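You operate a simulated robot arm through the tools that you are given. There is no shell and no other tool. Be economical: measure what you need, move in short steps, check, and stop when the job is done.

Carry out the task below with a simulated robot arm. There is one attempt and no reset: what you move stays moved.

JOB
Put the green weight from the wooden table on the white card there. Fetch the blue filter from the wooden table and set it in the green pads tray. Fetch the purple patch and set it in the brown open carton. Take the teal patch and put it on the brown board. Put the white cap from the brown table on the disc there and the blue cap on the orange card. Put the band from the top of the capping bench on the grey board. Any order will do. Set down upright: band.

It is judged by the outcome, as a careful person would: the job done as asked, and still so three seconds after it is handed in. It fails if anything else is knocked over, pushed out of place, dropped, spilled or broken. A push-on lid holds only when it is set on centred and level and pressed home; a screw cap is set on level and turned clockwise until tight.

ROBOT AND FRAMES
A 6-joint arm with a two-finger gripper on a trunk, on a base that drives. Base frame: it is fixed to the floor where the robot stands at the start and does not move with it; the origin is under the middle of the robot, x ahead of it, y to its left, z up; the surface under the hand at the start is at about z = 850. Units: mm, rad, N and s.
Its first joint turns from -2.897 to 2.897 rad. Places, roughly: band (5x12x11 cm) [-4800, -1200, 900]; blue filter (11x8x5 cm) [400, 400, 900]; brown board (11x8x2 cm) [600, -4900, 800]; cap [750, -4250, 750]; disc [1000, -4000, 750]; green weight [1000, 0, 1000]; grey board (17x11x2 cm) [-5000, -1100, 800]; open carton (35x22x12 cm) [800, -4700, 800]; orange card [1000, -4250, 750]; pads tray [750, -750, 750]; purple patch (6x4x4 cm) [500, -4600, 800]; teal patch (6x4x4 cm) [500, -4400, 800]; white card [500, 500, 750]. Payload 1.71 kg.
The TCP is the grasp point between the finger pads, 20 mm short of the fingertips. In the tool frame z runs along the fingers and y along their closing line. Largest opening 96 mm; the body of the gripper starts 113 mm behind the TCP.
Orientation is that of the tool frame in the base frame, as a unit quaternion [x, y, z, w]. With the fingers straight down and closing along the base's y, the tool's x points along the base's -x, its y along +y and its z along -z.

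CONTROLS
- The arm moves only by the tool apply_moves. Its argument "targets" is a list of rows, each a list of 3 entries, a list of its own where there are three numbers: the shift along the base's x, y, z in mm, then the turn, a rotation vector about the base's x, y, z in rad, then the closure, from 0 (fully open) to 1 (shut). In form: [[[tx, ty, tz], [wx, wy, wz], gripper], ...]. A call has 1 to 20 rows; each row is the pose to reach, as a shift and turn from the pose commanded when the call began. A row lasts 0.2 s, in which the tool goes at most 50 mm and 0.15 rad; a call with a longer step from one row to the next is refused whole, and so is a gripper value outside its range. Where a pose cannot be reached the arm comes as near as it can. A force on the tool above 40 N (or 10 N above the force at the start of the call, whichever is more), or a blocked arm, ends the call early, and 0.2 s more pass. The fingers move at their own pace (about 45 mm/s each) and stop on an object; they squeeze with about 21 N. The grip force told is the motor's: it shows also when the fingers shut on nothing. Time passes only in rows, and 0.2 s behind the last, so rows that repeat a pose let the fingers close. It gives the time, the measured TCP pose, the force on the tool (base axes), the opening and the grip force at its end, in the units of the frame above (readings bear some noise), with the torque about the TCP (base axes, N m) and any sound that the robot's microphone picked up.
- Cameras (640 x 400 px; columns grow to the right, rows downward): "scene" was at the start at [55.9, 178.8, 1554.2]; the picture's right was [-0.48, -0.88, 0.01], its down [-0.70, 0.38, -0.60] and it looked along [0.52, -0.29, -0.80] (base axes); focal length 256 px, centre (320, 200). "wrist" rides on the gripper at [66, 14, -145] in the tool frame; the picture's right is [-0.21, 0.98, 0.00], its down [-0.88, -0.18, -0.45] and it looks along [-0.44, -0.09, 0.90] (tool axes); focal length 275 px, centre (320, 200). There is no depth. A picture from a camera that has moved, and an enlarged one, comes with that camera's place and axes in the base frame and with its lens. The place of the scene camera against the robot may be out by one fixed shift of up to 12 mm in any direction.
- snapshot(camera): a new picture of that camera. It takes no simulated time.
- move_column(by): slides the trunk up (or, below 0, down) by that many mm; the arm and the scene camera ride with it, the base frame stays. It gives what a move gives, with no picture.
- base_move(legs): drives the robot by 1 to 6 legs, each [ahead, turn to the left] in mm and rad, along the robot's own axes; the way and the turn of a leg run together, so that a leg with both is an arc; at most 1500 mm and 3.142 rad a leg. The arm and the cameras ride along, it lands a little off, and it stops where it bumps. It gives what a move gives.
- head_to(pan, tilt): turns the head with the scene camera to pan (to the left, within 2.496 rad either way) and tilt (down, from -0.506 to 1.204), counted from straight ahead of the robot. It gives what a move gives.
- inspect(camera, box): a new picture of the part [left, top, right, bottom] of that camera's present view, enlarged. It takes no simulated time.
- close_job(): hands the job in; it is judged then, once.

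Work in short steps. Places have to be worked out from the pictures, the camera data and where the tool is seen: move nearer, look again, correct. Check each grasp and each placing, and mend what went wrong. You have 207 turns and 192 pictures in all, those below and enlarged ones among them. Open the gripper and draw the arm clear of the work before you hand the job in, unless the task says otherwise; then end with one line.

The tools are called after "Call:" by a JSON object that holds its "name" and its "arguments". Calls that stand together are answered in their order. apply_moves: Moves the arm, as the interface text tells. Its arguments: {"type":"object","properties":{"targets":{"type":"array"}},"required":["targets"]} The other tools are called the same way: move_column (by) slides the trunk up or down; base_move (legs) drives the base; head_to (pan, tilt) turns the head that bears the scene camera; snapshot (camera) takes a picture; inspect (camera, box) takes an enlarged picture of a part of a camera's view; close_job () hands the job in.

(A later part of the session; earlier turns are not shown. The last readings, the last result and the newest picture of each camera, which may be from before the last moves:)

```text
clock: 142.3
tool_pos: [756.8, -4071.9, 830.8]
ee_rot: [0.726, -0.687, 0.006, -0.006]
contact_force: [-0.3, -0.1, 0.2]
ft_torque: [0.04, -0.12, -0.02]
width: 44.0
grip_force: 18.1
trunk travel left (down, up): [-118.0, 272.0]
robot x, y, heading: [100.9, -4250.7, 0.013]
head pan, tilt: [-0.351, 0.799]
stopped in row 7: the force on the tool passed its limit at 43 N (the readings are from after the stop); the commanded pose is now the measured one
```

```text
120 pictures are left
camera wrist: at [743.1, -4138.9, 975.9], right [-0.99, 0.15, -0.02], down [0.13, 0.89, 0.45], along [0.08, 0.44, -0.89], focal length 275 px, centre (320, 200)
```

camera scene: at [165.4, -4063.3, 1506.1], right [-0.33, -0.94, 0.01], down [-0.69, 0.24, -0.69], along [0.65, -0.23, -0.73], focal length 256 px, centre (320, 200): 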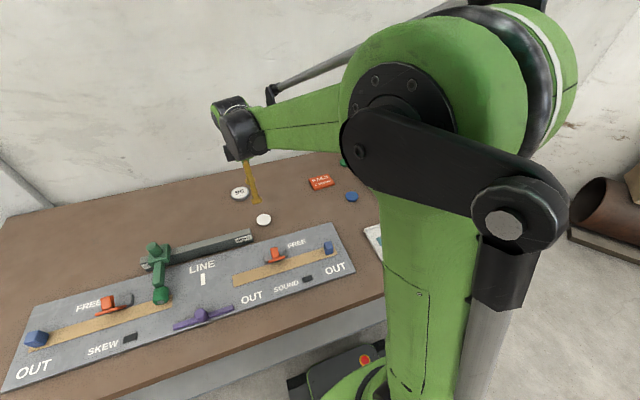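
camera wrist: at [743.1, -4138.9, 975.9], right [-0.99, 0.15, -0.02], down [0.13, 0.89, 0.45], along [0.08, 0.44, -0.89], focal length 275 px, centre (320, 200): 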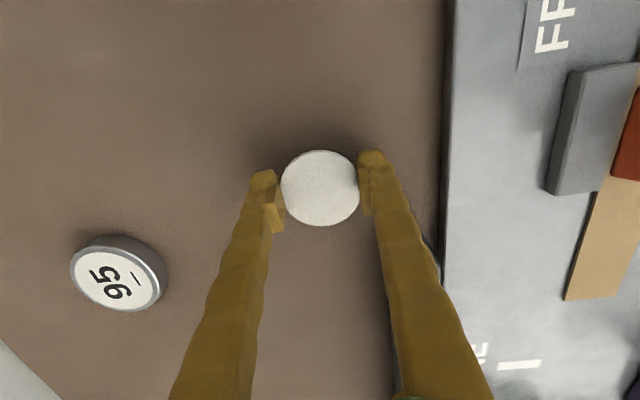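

The cap is between the fingers (44 mm). I firm the grip and lift a little to see whether it is held.

Call:
{"name": "apply_moves", "arguments": {"targets": [[[0, 0, 0], [0, 0, 0], 0.8], [[0, 0, 0], [0, 0, 0], 1], [[0, 0, 15], [0, 0, 0], 1], [[0, 0, 50], [0, 0, 0], 1], [[0, 0, 80], [0, 0, 0], 1]]}}

Call:
{"name": "snapshot", "arguments": {"camera": "wrist"}}

Call:
{"name": "inspect", "arguments": {"camera": "scene", "box": [200, 150, 320, 240]}}

```text
clock: 143.5
tool_pos: [760.6, -4074.4, 909.6]
ee_rot: [0.726, -0.687, 0.006, -0.004]
contact_force: [0.6, -0.2, -0.6]
ft_torque: [-0.02, 0.06, 0.0]
width: 44.0
grip_force: 20.6
trunk travel left (down, up): [-118.0, 272.0]
robot x, y, heading: [103.5, -4252.1, 0.01]
head pan, tilt: [-0.351, 0.799]
```

```text
119 pictures are left
camera wrist: at [747.6, -4140.1, 1054.6], right [-0.99, 0.15, -0.01], down [0.13, 0.89, 0.45], along [0.08, 0.44, -0.89], focal length 275 px, centre (320, 200)
```

wrist: 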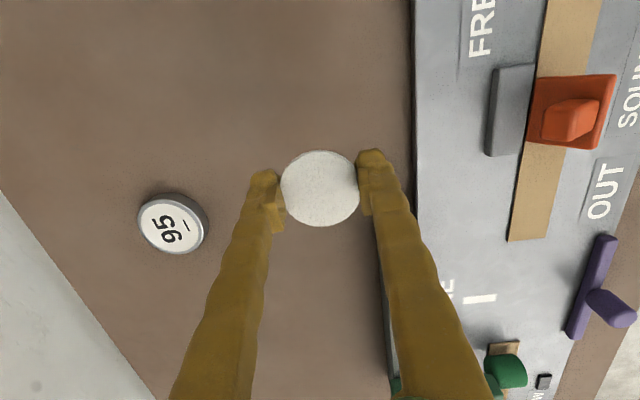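

```text
4.44 times, centred on (260, 195) of scene
camera zoom: at [165.7, -4063.1, 1506.1], right [-0.33, -0.94, 0.01], down [-0.69, 0.24, -0.69], along [0.65, -0.23, -0.73], focal length 1137 px, centre (587, 222)
```

zoom: 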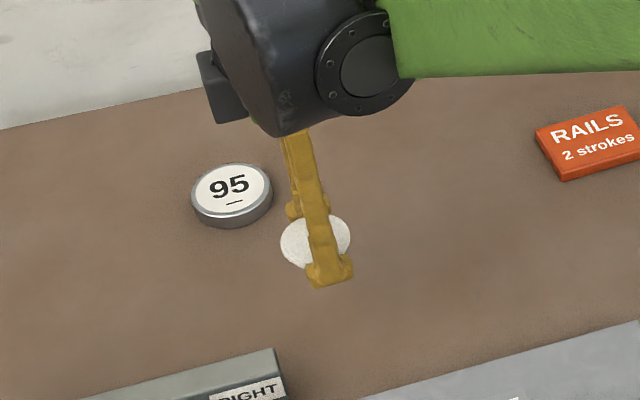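

Held. Cap centre is ≈(0, +8) mm from the TCP and its underside ≈37 mm below. Disc centre ≈(932, -4013), so I go to TCP (931, -4021) above it.

Call:
{"name": "apply_moves", "arguments": {"targets": [[[40, 12, 0], [0, 0, 0], 1], [[80, 25, 0], [0, 0, 0], 1], [[120, 37, 0], [0, 0, 0], 1], [[160, 50, 0], [0, 0, 0], 1], [[171, 53, -10], [0, 0, 0], 1], [[171, 53, -32], [0, 0, 0], 1]]}}

Call:
{"name": "snapshot", "arguments": {"camera": "wrist"}}

Call:
{"name": "inspect", "arguments": {"camera": "scene", "box": [190, 150, 290, 220]}}

```text
clock: 144.9
tool_pos: [931.8, -4018.8, 874.1]
ee_rot: [0.725, -0.688, 0.006, -0.005]
contact_force: [-0.5, -0.3, 0.8]
ft_torque: [-0.03, -0.03, -0.01]
width: 44.3
grip_force: 20.4
trunk travel left (down, up): [-118.0, 272.0]
robot x, y, heading: [102.1, -4251.1, 0.012]
head pan, tilt: [-0.351, 0.799]
```

```text
117 pictures are left
camera wrist: at [918.8, -4085.1, 1018.0], right [-0.99, 0.15, -0.01], down [0.13, 0.89, 0.45], along [0.08, 0.44, -0.89], focal length 275 px, centre (320, 200)
```

wrist: 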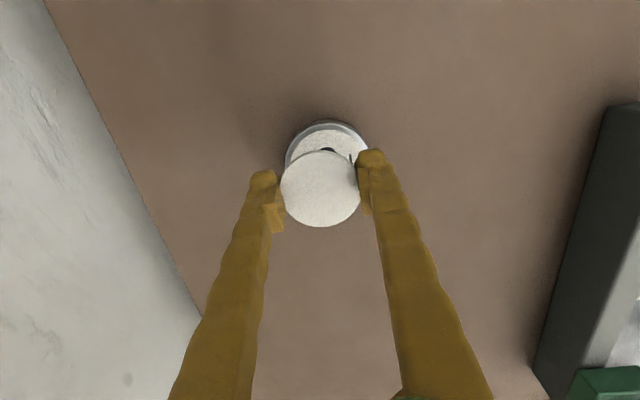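

```text
5.71 times, centred on (240, 185) of scene
camera zoom: at [165.8, -4063.1, 1506.1], right [-0.33, -0.94, 0.01], down [-0.69, 0.24, -0.69], along [0.65, -0.23, -0.73], focal length 1461 px, centre (777, 286)
```

zoom: 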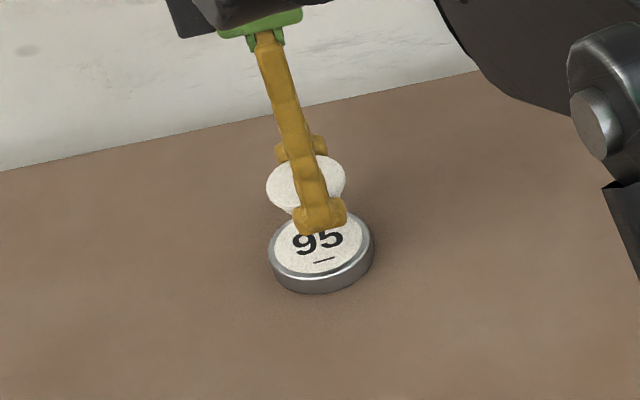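

Disc centre measures (927, -4016) now; shifting (-5, -5) and lowering gently.

Call:
{"name": "apply_moves", "arguments": {"targets": [[[-5, -5, -8], [0, 0, 0], 1], [[-5, -5, -16], [0, 0, 0], 1], [[-5, -5, -20], [0, 0, 0], 1], [[-5, -5, -23], [0, 0, 0], 1]]}}

Call:
{"name": "snapshot", "arguments": {"camera": "wrist"}}

Call:
{"name": "inspect", "arguments": {"camera": "scene", "box": [190, 150, 290, 220]}}

```text
clock: 145.9
tool_pos: [925.9, -4024.8, 852.1]
ee_rot: [0.726, -0.688, 0.006, -0.005]
contact_force: [0.0, 0.8, -0.4]
ft_torque: [-0.01, -0.02, -0.01]
width: 44.4
grip_force: 21.1
trunk travel left (down, up): [-118.0, 272.0]
robot x, y, heading: [104.9, -4251.7, 0.008]
head pan, tilt: [-0.351, 0.799]
```

```text
115 pictures are left
camera wrist: at [913.3, -4090.9, 997.2], right [-0.99, 0.15, -0.01], down [0.13, 0.89, 0.45], along [0.08, 0.44, -0.89], focal length 275 px, centre (320, 200)
```

wrist: 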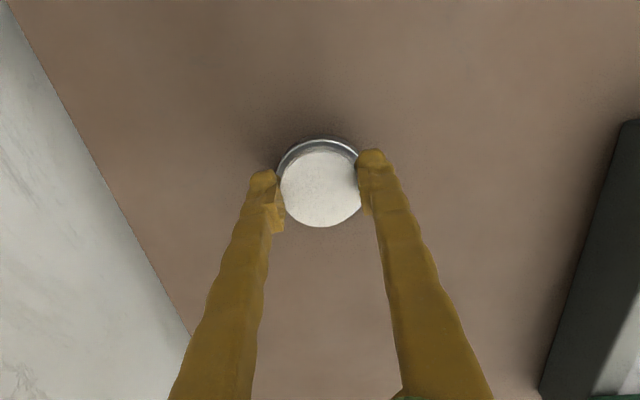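

```text
5.71 times, centred on (240, 185) of scene
camera zoom: at [165.8, -4063.2, 1506.1], right [-0.33, -0.94, 0.01], down [-0.69, 0.24, -0.69], along [0.65, -0.23, -0.73], focal length 1461 px, centre (777, 286)
```

zoom: 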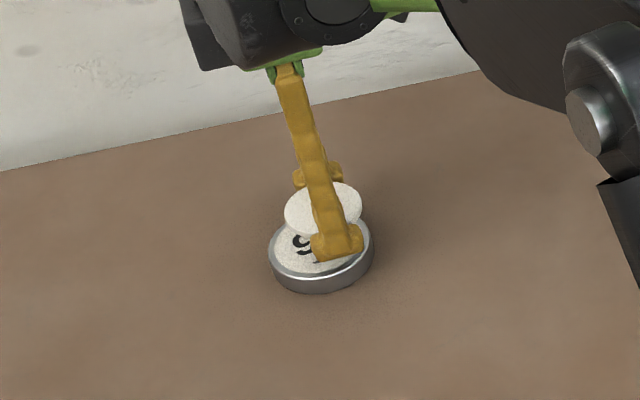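

Aligned in both views; still a small gap. Continuing down in 2–3 mm steps.

Call:
{"name": "apply_moves", "arguments": {"targets": [[[0, 1, -3], [0, 0, 0], 1], [[0, 1, -6], [0, 0, 0], 1], [[0, 1, -8], [0, 0, 0], 1]]}}

```text
clock: 146.7
tool_pos: [927.0, -4022.1, 844.8]
ee_rot: [0.726, -0.688, 0.006, -0.005]
contact_force: [-0.3, 0.5, -0.3]
ft_torque: [-0.02, -0.01, 0.0]
width: 44.5
grip_force: 21.0
trunk travel left (down, up): [-118.0, 272.0]
robot x, y, heading: [102.8, -4252.0, 0.009]
head pan, tilt: [-0.351, 0.799]
```

Call:
{"name": "apply_moves", "arguments": {"targets": [[[0, 0, -2], [0, 0, 0], 1], [[0, 0, -4], [0, 0, 0], 1], [[0, 0, -6], [0, 0, 0], 1]]}}

Call:
{"name": "inspect", "arguments": {"camera": "scene", "box": [190, 150, 290, 220]}}

Call:
{"name": "inspect", "arguments": {"camera": "wrist", "box": [220, 100, 420, 260]}}

```text
clock: 147.5
tool_pos: [926.9, -4023.1, 839.2]
ee_rot: [0.726, -0.688, 0.005, -0.005]
contact_force: [-0.5, 0.6, 0.5]
ft_torque: [0.01, 0.0, -0.02]
width: 44.5
grip_force: 21.2
trunk travel left (down, up): [-118.0, 272.0]
robot x, y, heading: [100.4, -4251.7, 0.011]
head pan, tilt: [-0.351, 0.799]
```

```text
5.71 times, centred on (240, 185) of scene
camera zoom: at [165.7, -4063.2, 1506.1], right [-0.33, -0.94, 0.01], down [-0.69, 0.24, -0.69], along [0.65, -0.23, -0.73], focal length 1461 px, centre (777, 286)
```

zoom: 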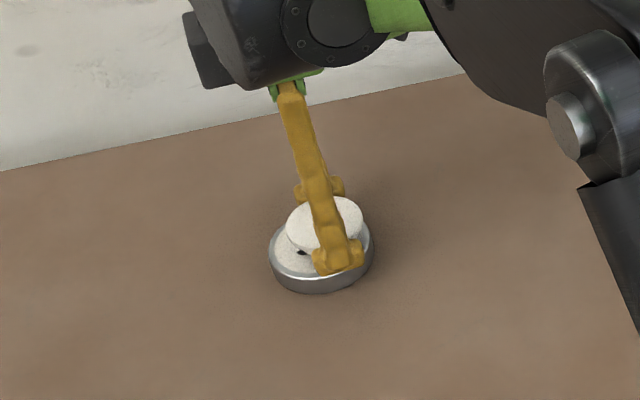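

```text
2.50 times, centred on (320, 180) of wrist
camera zoom: at [914.6, -4088.9, 983.5], right [-0.99, 0.15, -0.01], down [0.13, 0.89, 0.45], along [0.08, 0.44, -0.89], focal length 688 px, centre (320, 250)
```

zoom: 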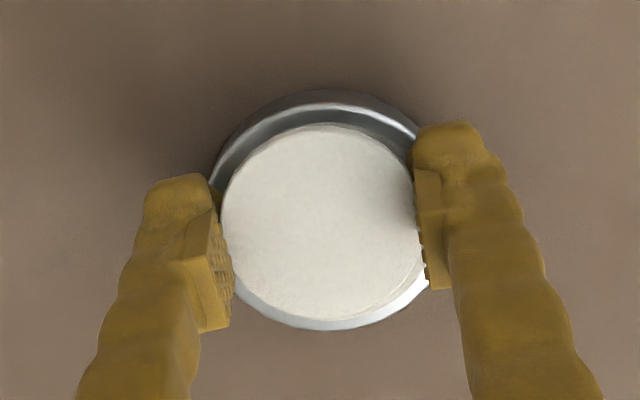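

Concentric from above. Continuing down.

Call:
{"name": "apply_moves", "arguments": {"targets": [[[0, 0, -2], [0, 0, 0], 1], [[0, 0, -4], [0, 0, 0], 1], [[0, 0, -5], [0, 0, 0], 1]]}}

Call:
{"name": "inspect", "arguments": {"camera": "scene", "box": [190, 150, 290, 220]}}

```text
clock: 148.3
tool_pos: [927.0, -4023.2, 834.8]
ee_rot: [0.726, -0.688, 0.005, -0.006]
contact_force: [7.8, 3.2, 23.8]
ft_torque: [0.02, 0.48, -0.07]
width: 44.6
grip_force: 20.9
trunk travel left (down, up): [-118.0, 272.0]
robot x, y, heading: [100.4, -4251.9, 0.009]
head pan, tilt: [-0.351, 0.799]
```

```text
5.71 times, centred on (240, 185) of scene
camera zoom: at [164.5, -4063.4, 1506.5], right [-0.33, -0.94, 0.01], down [-0.69, 0.24, -0.69], along [0.65, -0.23, -0.73], focal length 1461 px, centre (777, 286)
```

zoom: 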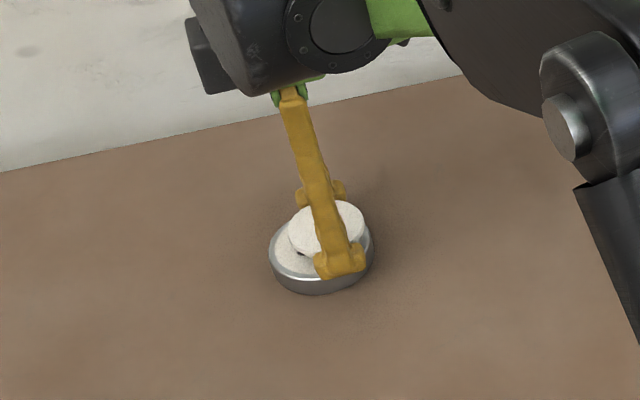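

Contact (24 N). I ease off 2 mm, open and rise.

Call:
{"name": "apply_moves", "arguments": {"targets": [[[0, 0, 2], [0, 0, 0], 1], [[0, 0, 2], [0, 0, 0], 0.48], [[0, 0, 2], [0, 0, 0], 0.4], [[0, 0, 3], [0, 0, 0], 0.2], [[0, 0, 10], [0, 0, 0], 0.2], [[0, 0, 50], [0, 0, 0], 0.2], [[-20, 0, 90], [0, 0, 0], 0.2], [[-60, 0, 115], [0, 0, 0], 0.2]]}}

Call:
{"name": "snapshot", "arguments": {"camera": "wrist"}}

Call:
{"name": "inspect", "arguments": {"camera": "scene", "box": [190, 150, 290, 220]}}

```text
clock: 150.1
tool_pos: [867.7, -4024.3, 948.0]
ee_rot: [0.726, -0.688, 0.005, -0.003]
contact_force: [0.7, 1.0, -0.1]
ft_torque: [-0.01, 0.07, 0.02]
width: 76.9
grip_force: 0.1
trunk travel left (down, up): [-118.0, 272.0]
robot x, y, heading: [98.3, -4248.9, 0.01]
head pan, tilt: [-0.351, 0.799]
```

```text
110 pictures are left
camera wrist: at [855.3, -4089.6, 1093.0], right [-0.99, 0.15, -0.01], down [0.13, 0.89, 0.45], along [0.08, 0.44, -0.9], focal length 275 px, centre (320, 200)
```

wrist: 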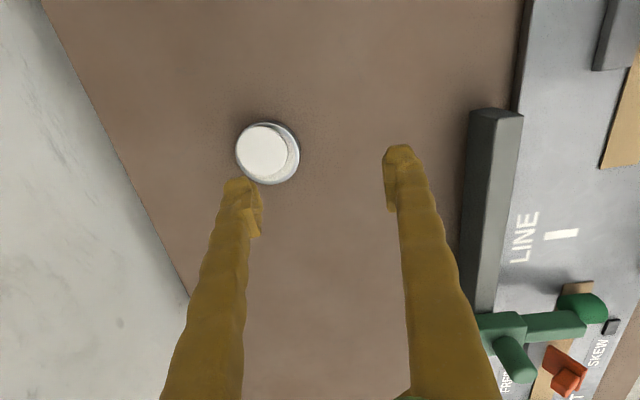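

```text
5.71 times, centred on (240, 185) of scene
camera zoom: at [166.6, -4063.1, 1506.1], right [-0.33, -0.94, 0.01], down [-0.69, 0.24, -0.69], along [0.65, -0.23, -0.73], focal length 1461 px, centre (777, 286)
```

zoom: 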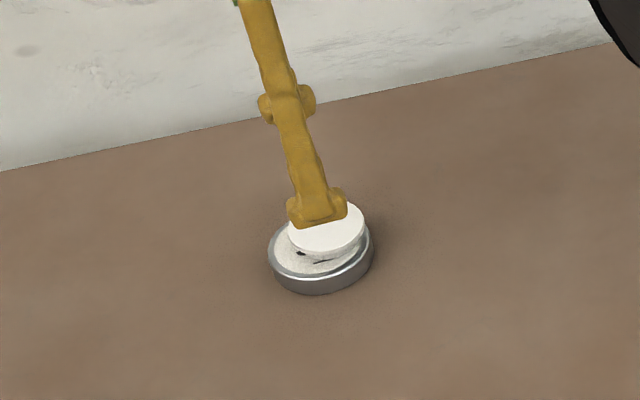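

White cap rests on the disc. Now the blue cap, by the wrist-ray estimate at (771, -4413).

Call:
{"name": "apply_moves", "arguments": {"targets": [[[-10, -40, 5], [0.002, 0.011, 0], 0.1], [[-20, -80, 5], [0.002, 0.011, 0], 0], [[-30, -120, 5], [0.002, 0.011, 0], 0], [[-40, -160, 5], [0.002, 0.011, 0], 0], [[-50, -200, 5], [0.002, 0.011, 0], 0], [[-60, -240, 5], [0.002, 0.011, 0], 0], [[-70, -280, 5], [0.002, 0.011, 0], 0], [[-80, -320, 5], [0.002, 0.011, 0], 0], [[-90, -355, 0], [0.002, 0.011, 0], 0], [[-97, -388, -15], [0.002, 0.011, 0], 0]]}}

Call:
{"name": "snapshot", "arguments": {"camera": "wrist"}}

```text
clock: 152.3
tool_pos: [768.5, -4412.3, 934.3]
ee_rot: [0.727, -0.687, -0.001, -0.001]
contact_force: [-0.7, 0.4, -1.0]
ft_torque: [-0.05, 0.02, -0.01]
width: 95.9
grip_force: 0.0
trunk travel left (down, up): [-118.0, 272.0]
robot x, y, heading: [104.4, -4249.0, 0.008]
head pan, tilt: [-0.351, 0.799]
```

```text
108 pictures are left
camera wrist: at [757.4, -4479.1, 1079.8], right [-0.99, 0.15, 0.0], down [0.14, 0.88, 0.45], along [0.07, 0.44, -0.9], focal length 275 px, centre (320, 200)
```

wrist: 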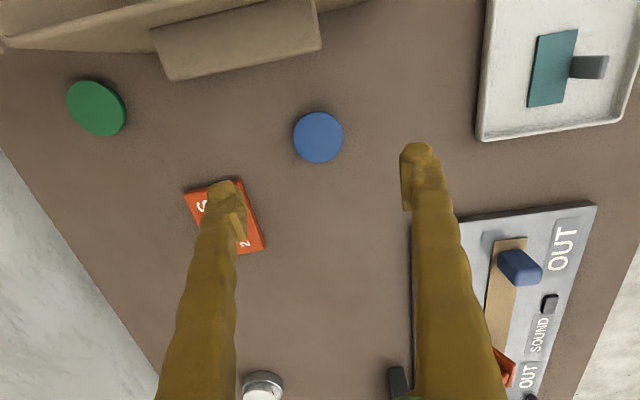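

Blue cap confirmed at (769, -4416). Descending and closing.

Call:
{"name": "apply_moves", "arguments": {"targets": [[[1, -3, -40], [0, 0, 0], 0.1], [[1, -3, -80], [0, 0, 0], 0.15], [[1, -3, -100], [0, 0, 0], 0.2], [[1, -3, -110], [0, 0, 0], 0.3], [[1, -3, -110], [0, 0, 0], 0.4], [[1, -3, -109], [0, 0, 0], 0.5], [[1, -3, -107], [0, 0, 0], 0.6], [[1, -3, -105], [0, 0, 0], 0.7], [[1, -3, -105], [0, 0, 0], 0.7]]}}

Call:
{"name": "snapshot", "arguments": {"camera": "wrist"}}

```text
clock: 154.3
tool_pos: [771.6, -4414.1, 829.0]
ee_rot: [0.726, -0.688, 0.0, -0.001]
contact_force: [-0.5, 1.1, 0.4]
ft_torque: [0.03, 0.0, -0.03]
width: 46.1
grip_force: 20.7
trunk travel left (down, up): [-118.0, 272.0]
robot x, y, heading: [100.1, -4253.7, 0.008]
head pan, tilt: [-0.351, 0.799]
```

```text
107 pictures are left
camera wrist: at [759.5, -4480.7, 974.3], right [-0.99, 0.15, 0.0], down [0.14, 0.88, 0.45], along [0.07, 0.44, -0.89], focal length 275 px, centre (320, 200)
```

wrist: 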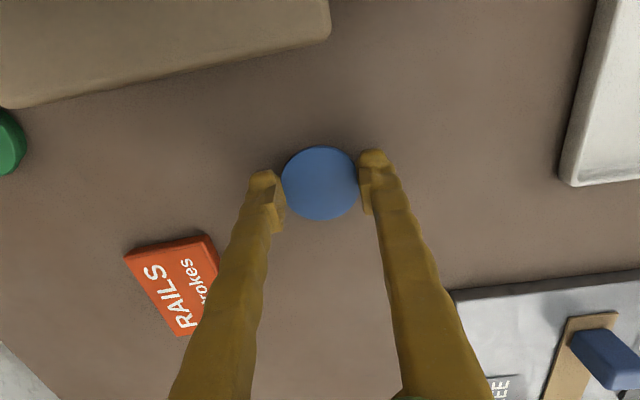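

Clean grip on the blue cap. Lifting and moving above the orange card.

Call:
{"name": "apply_moves", "arguments": {"targets": [[[0, 0, 30], [0, 0, 0], 1], [[0, 0, 70], [0, 0, 0], 1], [[35, 20, 85], [0, 0, 0], 1], [[75, 40, 85], [0, 0, 0], 1], [[110, 58, 85], [0, 0, 0], 1], [[126, 74, 75], [0, 0, 0], 1]]}}

Call:
{"name": "snapshot", "arguments": {"camera": "wrist"}}

Call:
{"name": "inspect", "arguments": {"camera": "scene", "box": [260, 130, 380, 220]}}

```text
clock: 155.7
tool_pos: [897.4, -4340.3, 902.5]
ee_rot: [0.726, -0.687, 0.001, -0.001]
contact_force: [-0.5, -0.5, 0.3]
ft_torque: [0.01, 0.0, 0.08]
width: 45.9
grip_force: 21.2
trunk travel left (down, up): [-118.0, 272.0]
robot x, y, heading: [98.6, -4248.5, 0.011]
head pan, tilt: [-0.351, 0.799]
```

```text
106 pictures are left
camera wrist: at [885.8, -4407.0, 1048.3], right [-0.99, 0.15, 0.0], down [0.14, 0.88, 0.45], along [0.07, 0.44, -0.89], focal length 275 px, centre (320, 200)
```

wrist: 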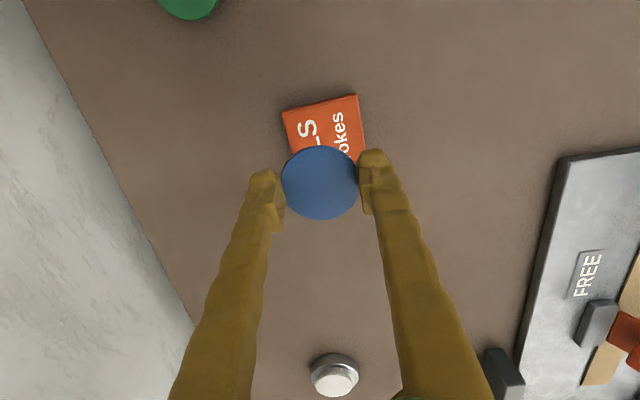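

```text
4.44 times, centred on (320, 175) of scene
camera zoom: at [165.5, -4063.5, 1506.1], right [-0.33, -0.94, 0.01], down [-0.69, 0.24, -0.69], along [0.65, -0.23, -0.73], focal length 1137 px, centre (320, 311)
```

zoom: 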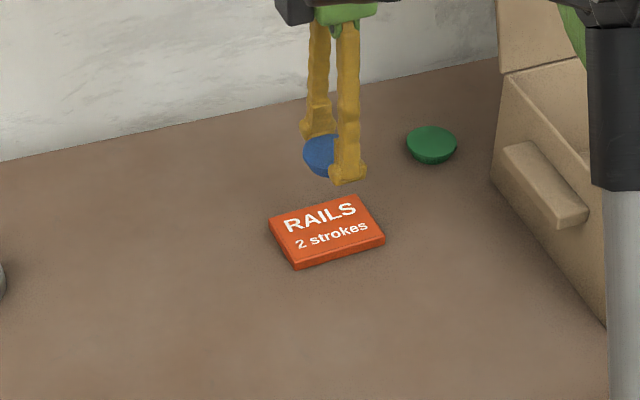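

Card centre ≈(893, -4331). Shifting and lowering to just above.

Call:
{"name": "apply_moves", "arguments": {"targets": [[[-3, 8, -20], [0, 0, 0], 1], [[-3, 8, -40], [0, 0, 0], 1], [[-3, 8, -52], [0, 0, 0], 1], [[-3, 8, -56], [0, 0, 0], 1]]}}

Call:
{"name": "snapshot", "arguments": {"camera": "wrist"}}

Call:
{"name": "inspect", "arguments": {"camera": "scene", "box": [260, 130, 380, 220]}}

```text
clock: 156.7
tool_pos: [893.4, -4333.1, 847.2]
ee_rot: [0.726, -0.688, 0.0, -0.001]
contact_force: [0.0, 0.6, -0.8]
ft_torque: [0.02, -0.04, 0.0]
width: 46.0
grip_force: 21.1
trunk travel left (down, up): [-118.0, 272.0]
robot x, y, heading: [102.0, -4251.0, 0.013]
head pan, tilt: [-0.351, 0.799]
```

```text
104 pictures are left
camera wrist: at [881.0, -4399.4, 992.4], right [-0.99, 0.15, 0.0], down [0.14, 0.88, 0.45], along [0.07, 0.44, -0.89], focal length 275 px, centre (320, 200)
```

wrist: 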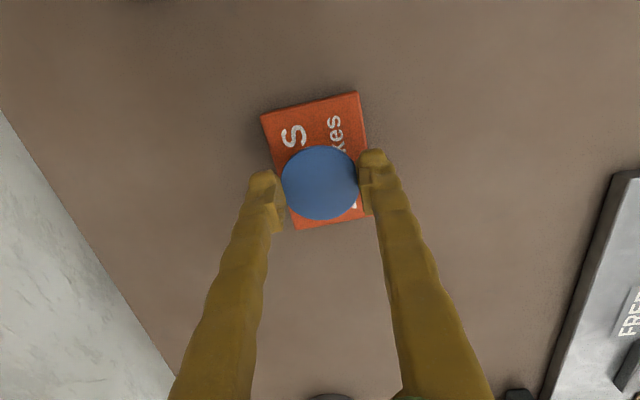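

```text
4.44 times, centred on (320, 175) of scene
camera zoom: at [165.7, -4063.2, 1506.1], right [-0.33, -0.94, 0.01], down [-0.69, 0.24, -0.69], along [0.65, -0.23, -0.73], focal length 1137 px, centre (320, 311)
```

zoom: 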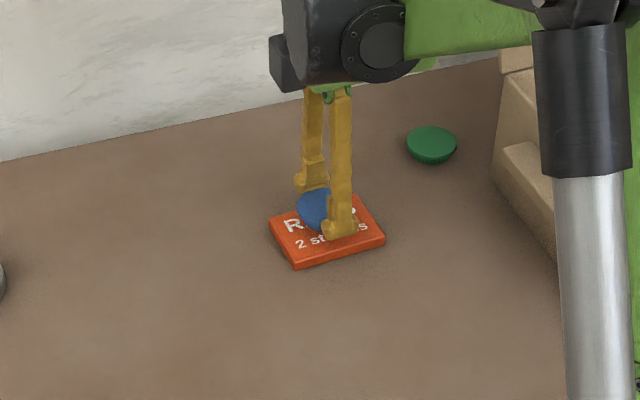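

Card centre measures (891, -4337); small correction -4 in y and down to contact.

Call:
{"name": "apply_moves", "arguments": {"targets": [[[-1, -4, -2], [0, 0, 0], 1], [[-1, -4, -5], [0, 0, 0], 1], [[-1, -4, -7], [0, 0, 0], 1]]}}

```text
clock: 157.5
tool_pos: [891.7, -4337.9, 840.9]
ee_rot: [0.726, -0.687, 0.0, -0.001]
contact_force: [-0.3, -0.6, -0.1]
ft_torque: [-0.02, 0.0, 0.0]
width: 45.5
grip_force: 21.3
trunk travel left (down, up): [-118.0, 272.0]
robot x, y, heading: [106.5, -4250.5, 0.012]
head pan, tilt: [-0.351, 0.799]
```

Call:
{"name": "apply_moves", "arguments": {"targets": [[[0, 0, -2], [0, 0, 0], 1], [[0, 0, -4], [0, 0, 0], 1], [[0, 0, -5], [0, 0, 0], 1]]}}

```text
clock: 158.3
tool_pos: [891.1, -4336.6, 835.5]
ee_rot: [0.726, -0.688, 0.0, -0.002]
contact_force: [-0.7, -1.4, 14.2]
ft_torque: [-0.04, 0.01, 0.01]
width: 45.8
grip_force: 20.5
trunk travel left (down, up): [-118.0, 272.0]
robot x, y, heading: [102.6, -4251.6, 0.012]
head pan, tilt: [-0.351, 0.799]
```

Contact (14 N). Easing, opening and rising.

Call:
{"name": "apply_moves", "arguments": {"targets": [[[0, 0, 1], [0, 0, 0], 1], [[0, 0, 1], [0, 0, 0], 0.46], [[0, 0, 1], [0, 0, 0], 0.35], [[0, 0, 3], [0, 0, 0], 0.2], [[0, 0, 15], [0, 0, 0], 0.2], [[0, 0, 60], [0, 0, 0], 0.2], [[-40, 0, 90], [0, 0, 0], 0.2], [[-85, 0, 105], [0, 0, 0], 0.2], [[-130, 0, 115], [0, 0, 0], 0.2]]}}

Call:
{"name": "snapshot", "arguments": {"camera": "wrist"}}

Call:
{"name": "inspect", "arguments": {"camera": "scene", "box": [220, 120, 500, 290]}}

```text
clock: 160.3
tool_pos: [760.2, -4337.8, 951.4]
ee_rot: [0.726, -0.688, 0.0, -0.001]
contact_force: [0.3, -0.3, -0.7]
ft_torque: [-0.05, 0.06, 0.04]
width: 76.9
grip_force: 0.0
trunk travel left (down, up): [-118.0, 272.0]
robot x, y, heading: [103.8, -4252.0, 0.01]
head pan, tilt: [-0.351, 0.799]
```

```text
102 pictures are left
camera wrist: at [748.9, -4403.9, 1095.7], right [-0.99, 0.15, 0.0], down [0.14, 0.88, 0.45], along [0.07, 0.44, -0.89], focal length 275 px, centre (320, 200)
```

wrist: 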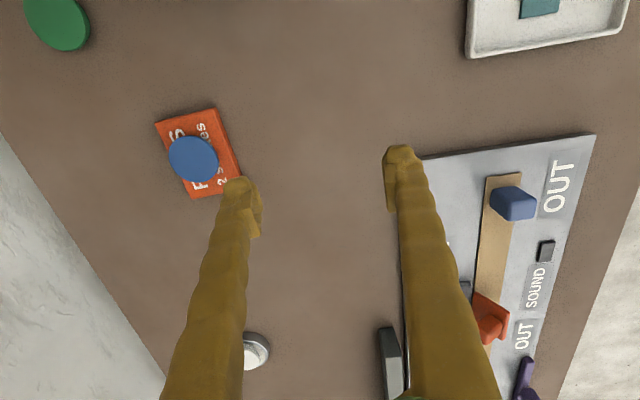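

```text
2.29 times, centred on (360, 205) of scene
camera zoom: at [166.2, -4063.3, 1506.1], right [-0.33, -0.94, 0.01], down [-0.69, 0.24, -0.69], along [0.65, -0.23, -0.73], focal length 584 px, centre (229, 189)
```

zoom: 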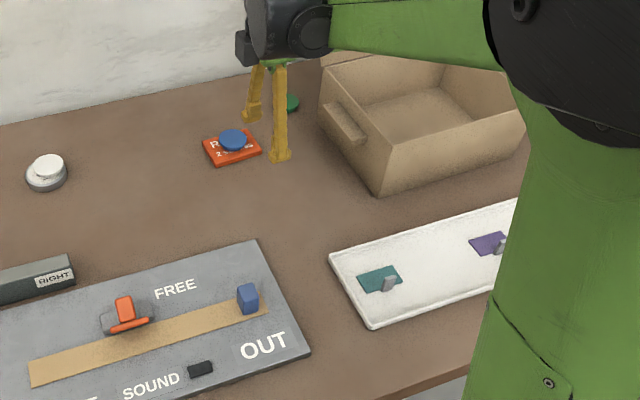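

Both caps are in place. Next the teal patch near (545, -4440); moving above.

Call:
{"name": "apply_moves", "arguments": {"targets": [[[-40, -18, 0], [0, 0, 0], 0], [[-80, -36, 0], [0, 0, 0], 0], [[-120, -54, 0], [0, 0, 0], 0], [[-160, -72, 0], [0, 0, 0], 0], [[-195, -90, 0], [0, 0, 0], 0], [[-215, -102, 0], [0, 0, 0], 0]]}}

Call:
{"name": "snapshot", "arguments": {"camera": "wrist"}}

Call:
{"name": "snapshot", "arguments": {"camera": "scene"}}

```text
clock: 161.7
tool_pos: [547.3, -4437.4, 953.5]
ee_rot: [0.727, -0.687, 0.0, 0.0]
contact_force: [0.3, 0.3, -0.3]
ft_torque: [0.0, -0.01, 0.0]
width: 95.9
grip_force: 0.1
trunk travel left (down, up): [-118.0, 272.0]
robot x, y, heading: [101.8, -4250.5, 0.013]
head pan, tilt: [-0.351, 0.799]
```

```text
100 pictures are left
camera wrist: at [535.7, -4504.1, 1098.6], right [-0.99, 0.15, 0.0], down [0.14, 0.88, 0.45], along [0.07, 0.44, -0.89], focal length 275 px, centre (320, 200)
```

wrist: 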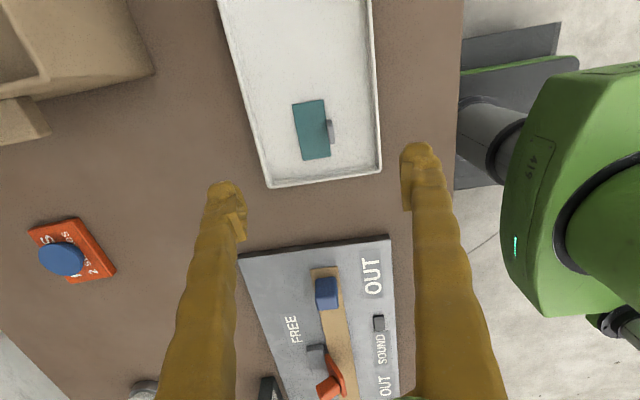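

```text
99 pictures are left
camera scene: at [161.0, -4070.2, 1503.9], right [-0.43, -0.9, 0.01], down [-0.68, 0.32, -0.67], along [0.6, -0.29, -0.75], focal length 256 px, centre (320, 200)
```

scene: 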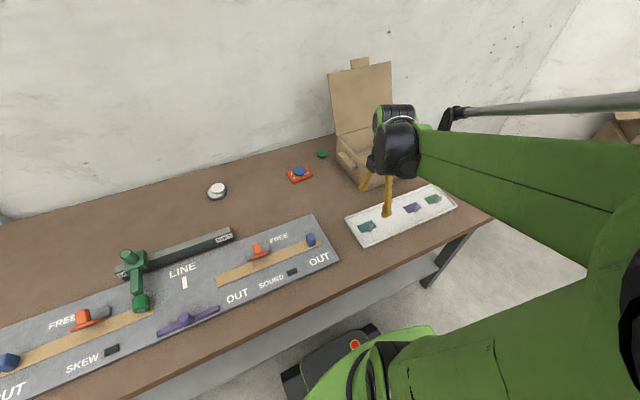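

Call:
{"name": "inspect", "arguments": {"camera": "wrist", "box": [240, 60, 400, 200]}}

Call:
{"name": "inspect", "arguments": {"camera": "scene", "box": [330, 170, 470, 260]}}

```text
2.86 times, centred on (320, 130) of wrist
camera zoom: at [535.7, -4504.1, 1098.6], right [-0.99, 0.15, 0.0], down [0.14, 0.88, 0.45], along [0.07, 0.44, -0.89], focal length 786 px, centre (320, 400)
```

zoom: 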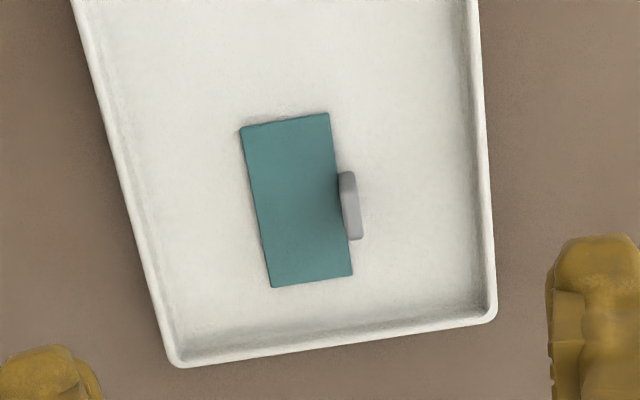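

```text
4.44 times, centred on (400, 215) of scene
camera zoom: at [161.0, -4070.2, 1503.9], right [-0.43, -0.9, 0.01], down [-0.68, 0.32, -0.67], along [0.6, -0.29, -0.75], focal length 1137 px, centre (-36, 133)
```

zoom: 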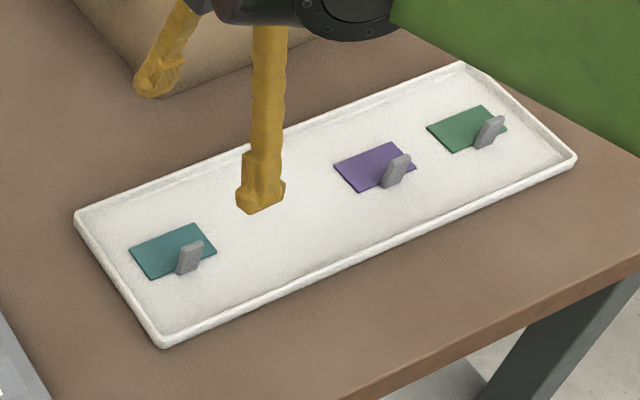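

The patch has a thin upright grey fin at (535, -4444), lying along y: it suits the present finger direction. I narrow the fingers and descend over the fin.

Call:
{"name": "apply_moves", "arguments": {"targets": [[[-6, -4, -30], [0, 0, 0], 0.5], [[-12, -7, -65], [0, 0, 0], 0.6], [[-12, -7, -95], [0, 0, 0], 0.6], [[-12, -7, -105], [0, 0, 0], 0.6]]}}

Call:
{"name": "snapshot", "arguments": {"camera": "wrist"}}

Call:
{"name": "inspect", "arguments": {"camera": "scene", "box": [330, 170, 470, 260]}}

```text
clock: 162.7
tool_pos: [534.9, -4445.1, 846.9]
ee_rot: [0.726, -0.687, 0.0, -0.001]
contact_force: [0.2, -1.0, -0.2]
ft_torque: [0.0, -0.03, 0.02]
width: 38.3
grip_force: 0.0
trunk travel left (down, up): [-118.0, 272.0]
robot x, y, heading: [100.2, -4251.9, 0.006]
head pan, tilt: [-0.351, 0.799]
```

```text
96 pictures are left
camera wrist: at [523.1, -4512.2, 992.1], right [-0.99, 0.15, 0.0], down [0.14, 0.88, 0.45], along [0.07, 0.44, -0.9], focal length 275 px, centre (320, 200)
```

wrist: 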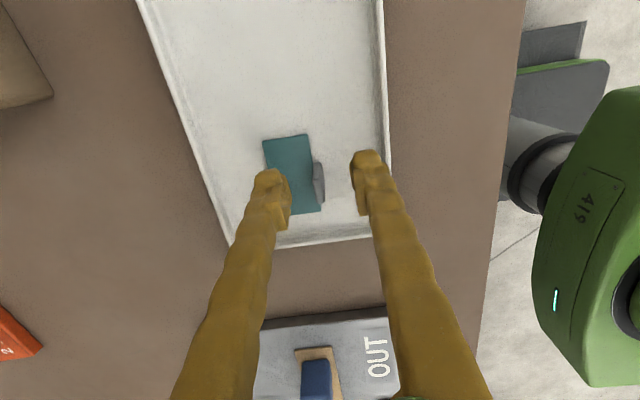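

```text
4.44 times, centred on (400, 215) of scene
camera zoom: at [165.4, -4063.2, 1506.1], right [-0.33, -0.94, 0.01], down [-0.69, 0.24, -0.69], along [0.65, -0.23, -0.73], focal length 1137 px, centre (-36, 133)
```

zoom: 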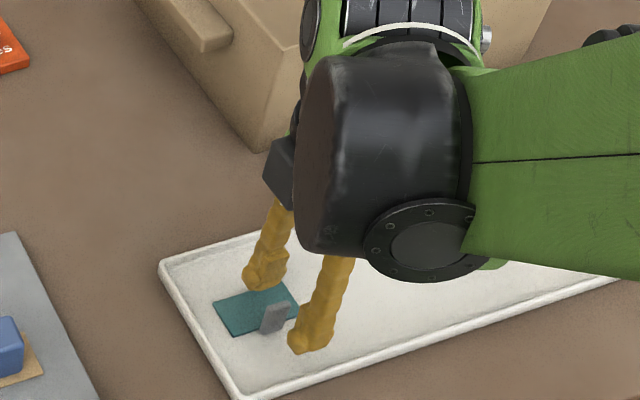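

Fin is between the fingers, perhaps ~5 mm more to +y. Lowering 18 mm with that shift and closing.

Call:
{"name": "apply_moves", "arguments": {"targets": [[[0, 5, -8], [0, 0, 0], 0.6], [[0, 5, -18], [0, 0, 0], 0.6], [[0, 5, -18], [0, 0, 0], 0.85], [[0, 5, -18], [0, 0, 0], 1], [[0, 5, -18], [0, 0, 0], 1]]}}

Call:
{"name": "inspect", "arguments": {"camera": "wrist", "box": [220, 100, 420, 260]}}

Call:
{"name": "inspect", "arguments": {"camera": "scene", "box": [330, 170, 470, 260]}}

```text
clock: 163.9
tool_pos: [535.3, -4439.9, 829.2]
ee_rot: [0.726, -0.687, 0.0, -0.001]
contact_force: [0.6, -0.8, -0.5]
ft_torque: [0.01, 0.05, 0.02]
width: 5.7
grip_force: 20.6
trunk travel left (down, up): [-118.0, 272.0]
robot x, y, heading: [104.5, -4252.1, 0.007]
head pan, tilt: [-0.351, 0.799]
```

```text
2.50 times, centred on (320, 180) of wrist
camera zoom: at [523.3, -4507.1, 973.6], right [-0.99, 0.15, 0.0], down [0.14, 0.88, 0.45], along [0.07, 0.44, -0.9], focal length 688 px, centre (320, 250)
```

zoom: 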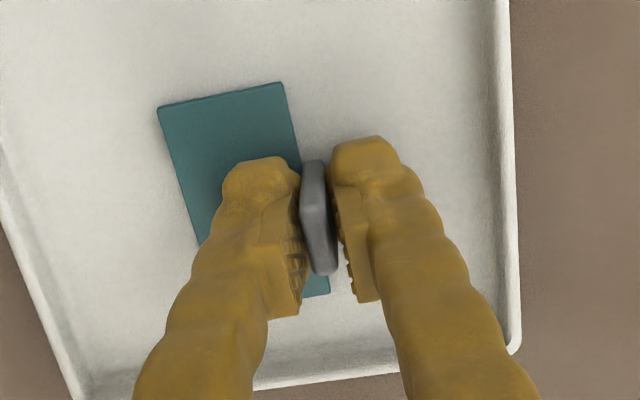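

```text
4.44 times, centred on (400, 215) of scene
camera zoom: at [165.4, -4063.2, 1506.1], right [-0.33, -0.94, 0.01], down [-0.69, 0.24, -0.69], along [0.65, -0.23, -0.73], focal length 1137 px, centre (-36, 133)
```

zoom: 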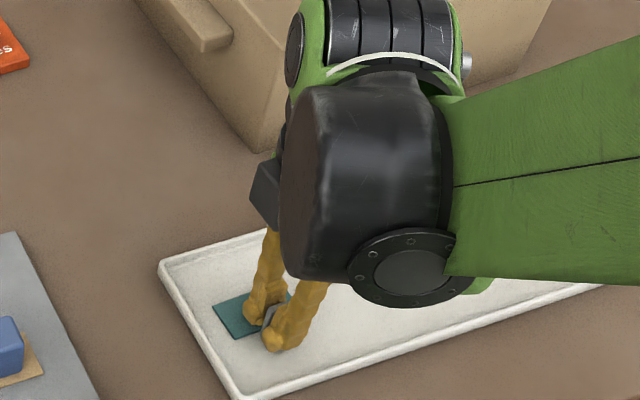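

Fin gripped (5.7 mm). Lifting.

Call:
{"name": "apply_moves", "arguments": {"targets": [[[0, 0, 10], [0, 0, 0], 1], [[0, 0, 35], [0, 0, 0], 1], [[0, 0, 75], [0, 0, 0], 1], [[0, 0, 115], [0, 0, 0], 1], [[0, -30, 140], [0, 0, 0], 1], [[0, -70, 150], [0, 0, 0], 1]]}}

Call:
{"name": "snapshot", "arguments": {"camera": "wrist"}}

```text
clock: 165.3
tool_pos: [536.3, -4511.5, 978.0]
ee_rot: [0.726, -0.688, 0.001, 0.0]
contact_force: [-0.5, 0.0, 1.4]
ft_torque: [-0.05, 0.01, 0.01]
width: 6.1
grip_force: 21.4
trunk travel left (down, up): [-118.0, 272.0]
robot x, y, heading: [105.7, -4254.3, 0.01]
head pan, tilt: [-0.351, 0.799]
```

```text
92 pictures are left
camera wrist: at [525.2, -4577.8, 1123.6], right [-0.99, 0.15, 0.0], down [0.14, 0.88, 0.45], along [0.07, 0.44, -0.9], focal length 275 px, centre (320, 200)
```

wrist: 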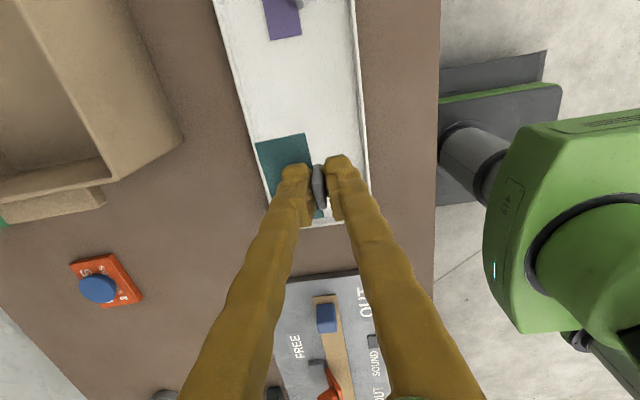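

Held. Moving right along the front to look for the brown board.

Call:
{"name": "apply_moves", "arguments": {"targets": [[[0, -45, 10], [0, 0, 0], 1], [[0, -90, 10], [0, 0, 0], 1], [[0, -135, 10], [0, 0, 0], 1], [[5, -180, 10], [0, 0, 0], 1], [[10, -225, 10], [0, 0, 0], 1], [[15, -270, 10], [0, 0, 0], 1], [[20, -310, 10], [0, 0, 0], 1]]}}

Call:
{"name": "snapshot", "arguments": {"camera": "wrist"}}

Call:
{"name": "snapshot", "arguments": {"camera": "scene"}}

```text
clock: 166.9
tool_pos: [554.4, -4820.6, 987.2]
ee_rot: [0.727, -0.687, 0.001, -0.001]
contact_force: [0.2, 1.4, 0.1]
ft_torque: [-0.06, 0.01, -0.03]
width: 6.4
grip_force: 21.3
trunk travel left (down, up): [-118.0, 272.0]
robot x, y, heading: [106.1, -4249.6, 0.01]
head pan, tilt: [-0.351, 0.799]
```

```text
91 pictures are left
camera wrist: at [543.6, -4886.3, 1133.8], right [-0.99, 0.15, 0.0], down [0.13, 0.89, 0.45], along [0.07, 0.44, -0.9], focal length 275 px, centre (320, 200)
```

wrist: 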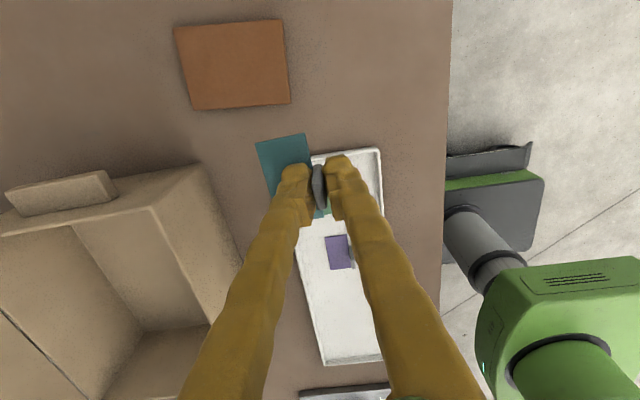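

```text
90 pictures are left
camera scene: at [165.2, -4062.6, 1506.0], right [-0.33, -0.94, 0.01], down [-0.69, 0.24, -0.69], along [0.65, -0.23, -0.73], focal length 256 px, centre (320, 200)
```

scene: 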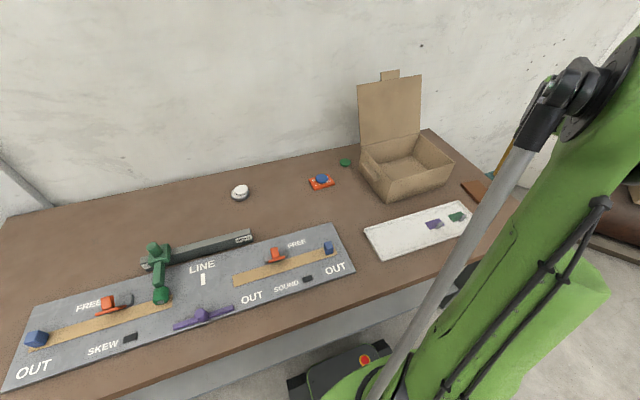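

Board centre ≈(633, -4898). Patch centre is 20 mm ahead of the TCP, so I go to TCP (613, -4898), then lower.

Call:
{"name": "apply_moves", "arguments": {"targets": [[[0, -30, 0], [0, 0, 0], 1], [[15, -60, 0], [0, 0, 0], 1], [[40, -78, 0], [0, 0, 0], 1], [[59, -78, -20], [0, 0, 0], 1], [[59, -78, -60], [0, 0, 0], 1], [[59, -78, -95], [0, 0, 0], 1], [[59, -78, -115], [0, 0, 0], 1]]}}

Call:
{"name": "snapshot", "arguments": {"camera": "wrist"}}

```text
clock: 168.5
tool_pos: [613.9, -4898.3, 874.7]
ee_rot: [0.726, -0.688, 0.0, -0.001]
contact_force: [-0.1, 0.1, -0.2]
ft_torque: [-0.01, -0.01, -0.01]
width: 6.1
grip_force: 20.9
trunk travel left (down, up): [-118.0, 272.0]
robot x, y, heading: [102.8, -4252.7, 0.016]
head pan, tilt: [-0.351, 0.799]
```

```text
89 pictures are left
camera wrist: at [602.6, -4964.4, 1018.7], right [-0.99, 0.15, 0.0], down [0.14, 0.88, 0.45], along [0.07, 0.44, -0.9], focal length 275 px, centre (320, 200)
```

wrist: 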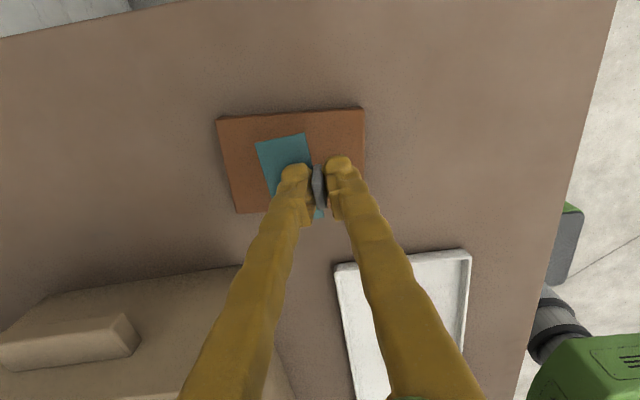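

Patch sits centrally over the board. Lowering.

Call:
{"name": "apply_moves", "arguments": {"targets": [[[-2, 0, -12], [0, 0, 0], 1], [[-2, 0, -20], [0, 0, 0], 1], [[-2, 0, -24], [0, 0, 0], 1], [[-2, 0, -27], [0, 0, 0], 1]]}}

```text
clock: 169.5
tool_pos: [613.1, -4898.9, 845.1]
ee_rot: [0.726, -0.688, 0.0, -0.001]
contact_force: [-1.0, -0.6, 0.4]
ft_torque: [0.01, 0.0, 0.01]
width: 6.2
grip_force: 21.2
trunk travel left (down, up): [-118.0, 272.0]
robot x, y, heading: [105.2, -4252.7, 0.01]
head pan, tilt: [-0.351, 0.799]
```

Call:
{"name": "apply_moves", "arguments": {"targets": [[[0, 0, -2], [0, 0, 0], 1], [[0, 0, -4], [0, 0, 0], 1], [[0, 0, -5], [0, 0, 0], 1]]}}

Call:
{"name": "inspect", "arguments": {"camera": "wrist", "box": [200, 90, 420, 260]}}

```text
clock: 170.3
tool_pos: [614.4, -4898.0, 841.4]
ee_rot: [0.726, -0.688, -0.001, -0.001]
contact_force: [-0.2, 0.1, -0.5]
ft_torque: [0.01, 0.0, -0.03]
width: 6.2
grip_force: 20.9
trunk travel left (down, up): [-118.0, 272.0]
robot x, y, heading: [103.6, -4250.3, 0.006]
head pan, tilt: [-0.351, 0.799]
```

```text
2.35 times, centred on (310, 175) of wrist
camera zoom: at [601.9, -4964.2, 986.1], right [-0.99, 0.15, 0.0], down [0.14, 0.88, 0.45], along [0.07, 0.44, -0.89], focal length 648 px, centre (344, 259)
```

zoom: 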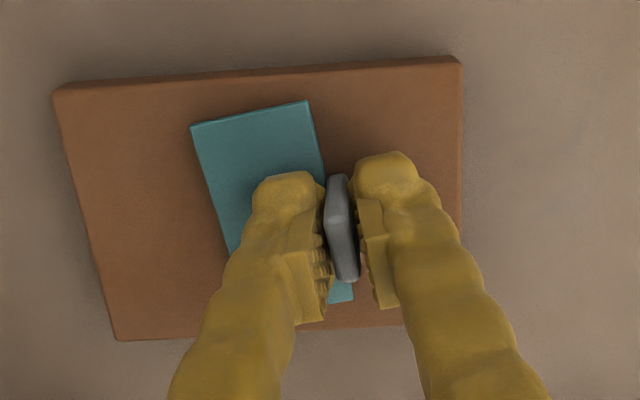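

Call:
{"name": "apply_moves", "arguments": {"targets": [[[0, 0, -2], [0, 0, 0], 1], [[0, 0, -4], [0, 0, 0], 1]]}}

```text
clock: 170.9
tool_pos: [612.7, -4898.4, 837.1]
ee_rot: [0.726, -0.688, 0.001, -0.001]
contact_force: [1.3, -3.0, 6.8]
ft_torque: [-0.06, -0.04, -0.03]
width: 6.0
grip_force: 20.4
trunk travel left (down, up): [-118.0, 272.0]
robot x, y, heading: [105.6, -4250.6, 0.013]
head pan, tilt: [-0.351, 0.799]
```

Contact (7 N). Releasing and rising.

Call:
{"name": "apply_moves", "arguments": {"targets": [[[0, 0, 0], [0, 0, 0], 0.85], [[0, 0, 0], [0, 0, 0], 0.7], [[0, 0, 3], [0, 0, 0], 0.7], [[0, 0, 30], [0, 0, 0], 0.7], [[0, 0, 70], [0, 0, 0], 0.7], [[-10, 20, 110], [0, 0, 0], 0.7], [[-25, 55, 140], [0, 0, 0], 0.6]]}}

Call:
{"name": "snapshot", "arguments": {"camera": "wrist"}}

```text
clock: 172.5
tool_pos: [588.5, -4846.0, 974.6]
ee_rot: [0.726, -0.687, 0.0, -0.002]
contact_force: [0.9, -0.3, -1.0]
ft_torque: [0.06, 0.01, -0.01]
width: 38.5
grip_force: 0.0
trunk travel left (down, up): [-118.0, 272.0]
robot x, y, heading: [103.4, -4251.2, 0.01]
head pan, tilt: [-0.351, 0.799]
```

```text
87 pictures are left
camera wrist: at [576.7, -4912.6, 1119.7], right [-0.99, 0.15, 0.0], down [0.14, 0.88, 0.45], along [0.07, 0.44, -0.89], focal length 275 px, centre (320, 200)
```

wrist: 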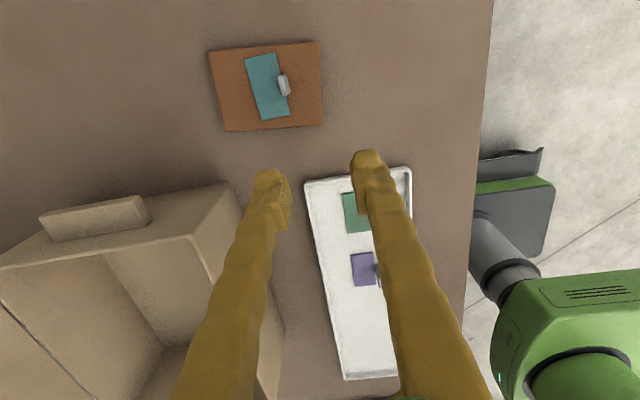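

Teal patch is on the brown board. Now to the purple patch near (556, -4630).

Call:
{"name": "apply_moves", "arguments": {"targets": [[[-10, 40, 0], [0, 0, 0], 0.6], [[-20, 80, 0], [0, 0, 0], 0.6], [[-30, 120, 0], [0, 0, 0], 0.6], [[-40, 160, 0], [0, 0, 0], 0.6], [[-46, 200, -5], [0, 0, 0], 0.6], [[-48, 210, -20], [0, 0, 0], 0.6]]}}

Call:
{"name": "inspect", "arguments": {"camera": "wrist", "box": [240, 60, 400, 200]}}

```text
clock: 173.9
tool_pos: [540.0, -4635.0, 959.6]
ee_rot: [0.726, -0.688, -0.001, -0.001]
contact_force: [-0.4, 0.5, 0.9]
ft_torque: [0.0, -0.04, -0.01]
width: 38.5
grip_force: 0.0
trunk travel left (down, up): [-118.0, 272.0]
robot x, y, heading: [101.2, -4250.6, 0.008]
head pan, tilt: [-0.351, 0.799]
```

```text
2.86 times, centred on (320, 130) of wrist
camera zoom: at [527.8, -4701.8, 1104.5], right [-0.99, 0.15, 0.0], down [0.14, 0.88, 0.45], along [0.07, 0.44, -0.9], focal length 786 px, centre (320, 400)
```

zoom: 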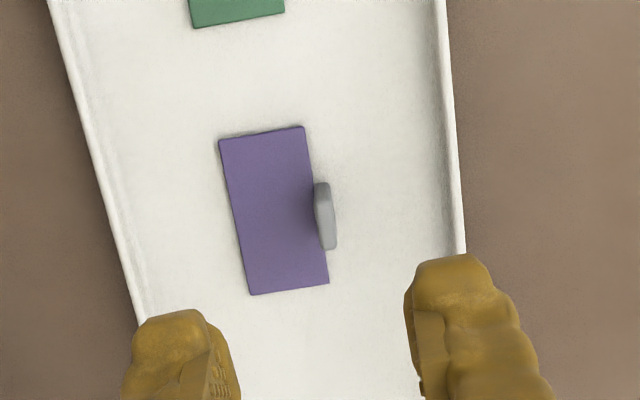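

Fin at ≈(536, -4635). Descending in two stages and gripping.

Call:
{"name": "apply_moves", "arguments": {"targets": [[[-4, 1, -40], [0, 0, 0], 0.6], [[-4, 1, -80], [0, 0, 0], 0.6], [[-4, 1, -112], [0, 0, 0], 0.6], [[-4, 1, -130], [0, 0, 0], 0.6], [[-4, 1, -130], [0, 0, 0], 0.85], [[-4, 1, -130], [0, 0, 0], 1], [[-4, 1, -130], [0, 0, 0], 1]]}}

Call:
{"name": "inspect", "arguments": {"camera": "wrist", "box": [220, 100, 420, 260]}}

```text
clock: 175.5
tool_pos: [537.4, -4635.5, 828.4]
ee_rot: [0.726, -0.688, 0.0, -0.001]
contact_force: [-0.1, 0.4, 0.0]
ft_torque: [0.01, 0.0, -0.01]
width: 5.9
grip_force: 20.6
trunk travel left (down, up): [-118.0, 272.0]
robot x, y, heading: [100.6, -4253.8, 0.014]
head pan, tilt: [-0.351, 0.799]
```

```text
2.50 times, centred on (320, 180) of wrist
camera zoom: at [525.9, -4701.8, 972.3], right [-0.99, 0.15, 0.0], down [0.14, 0.88, 0.45], along [0.07, 0.44, -0.9], focal length 688 px, centre (320, 250)
```

zoom: 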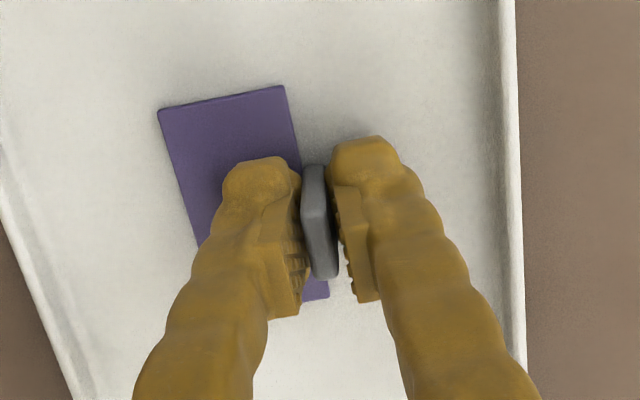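

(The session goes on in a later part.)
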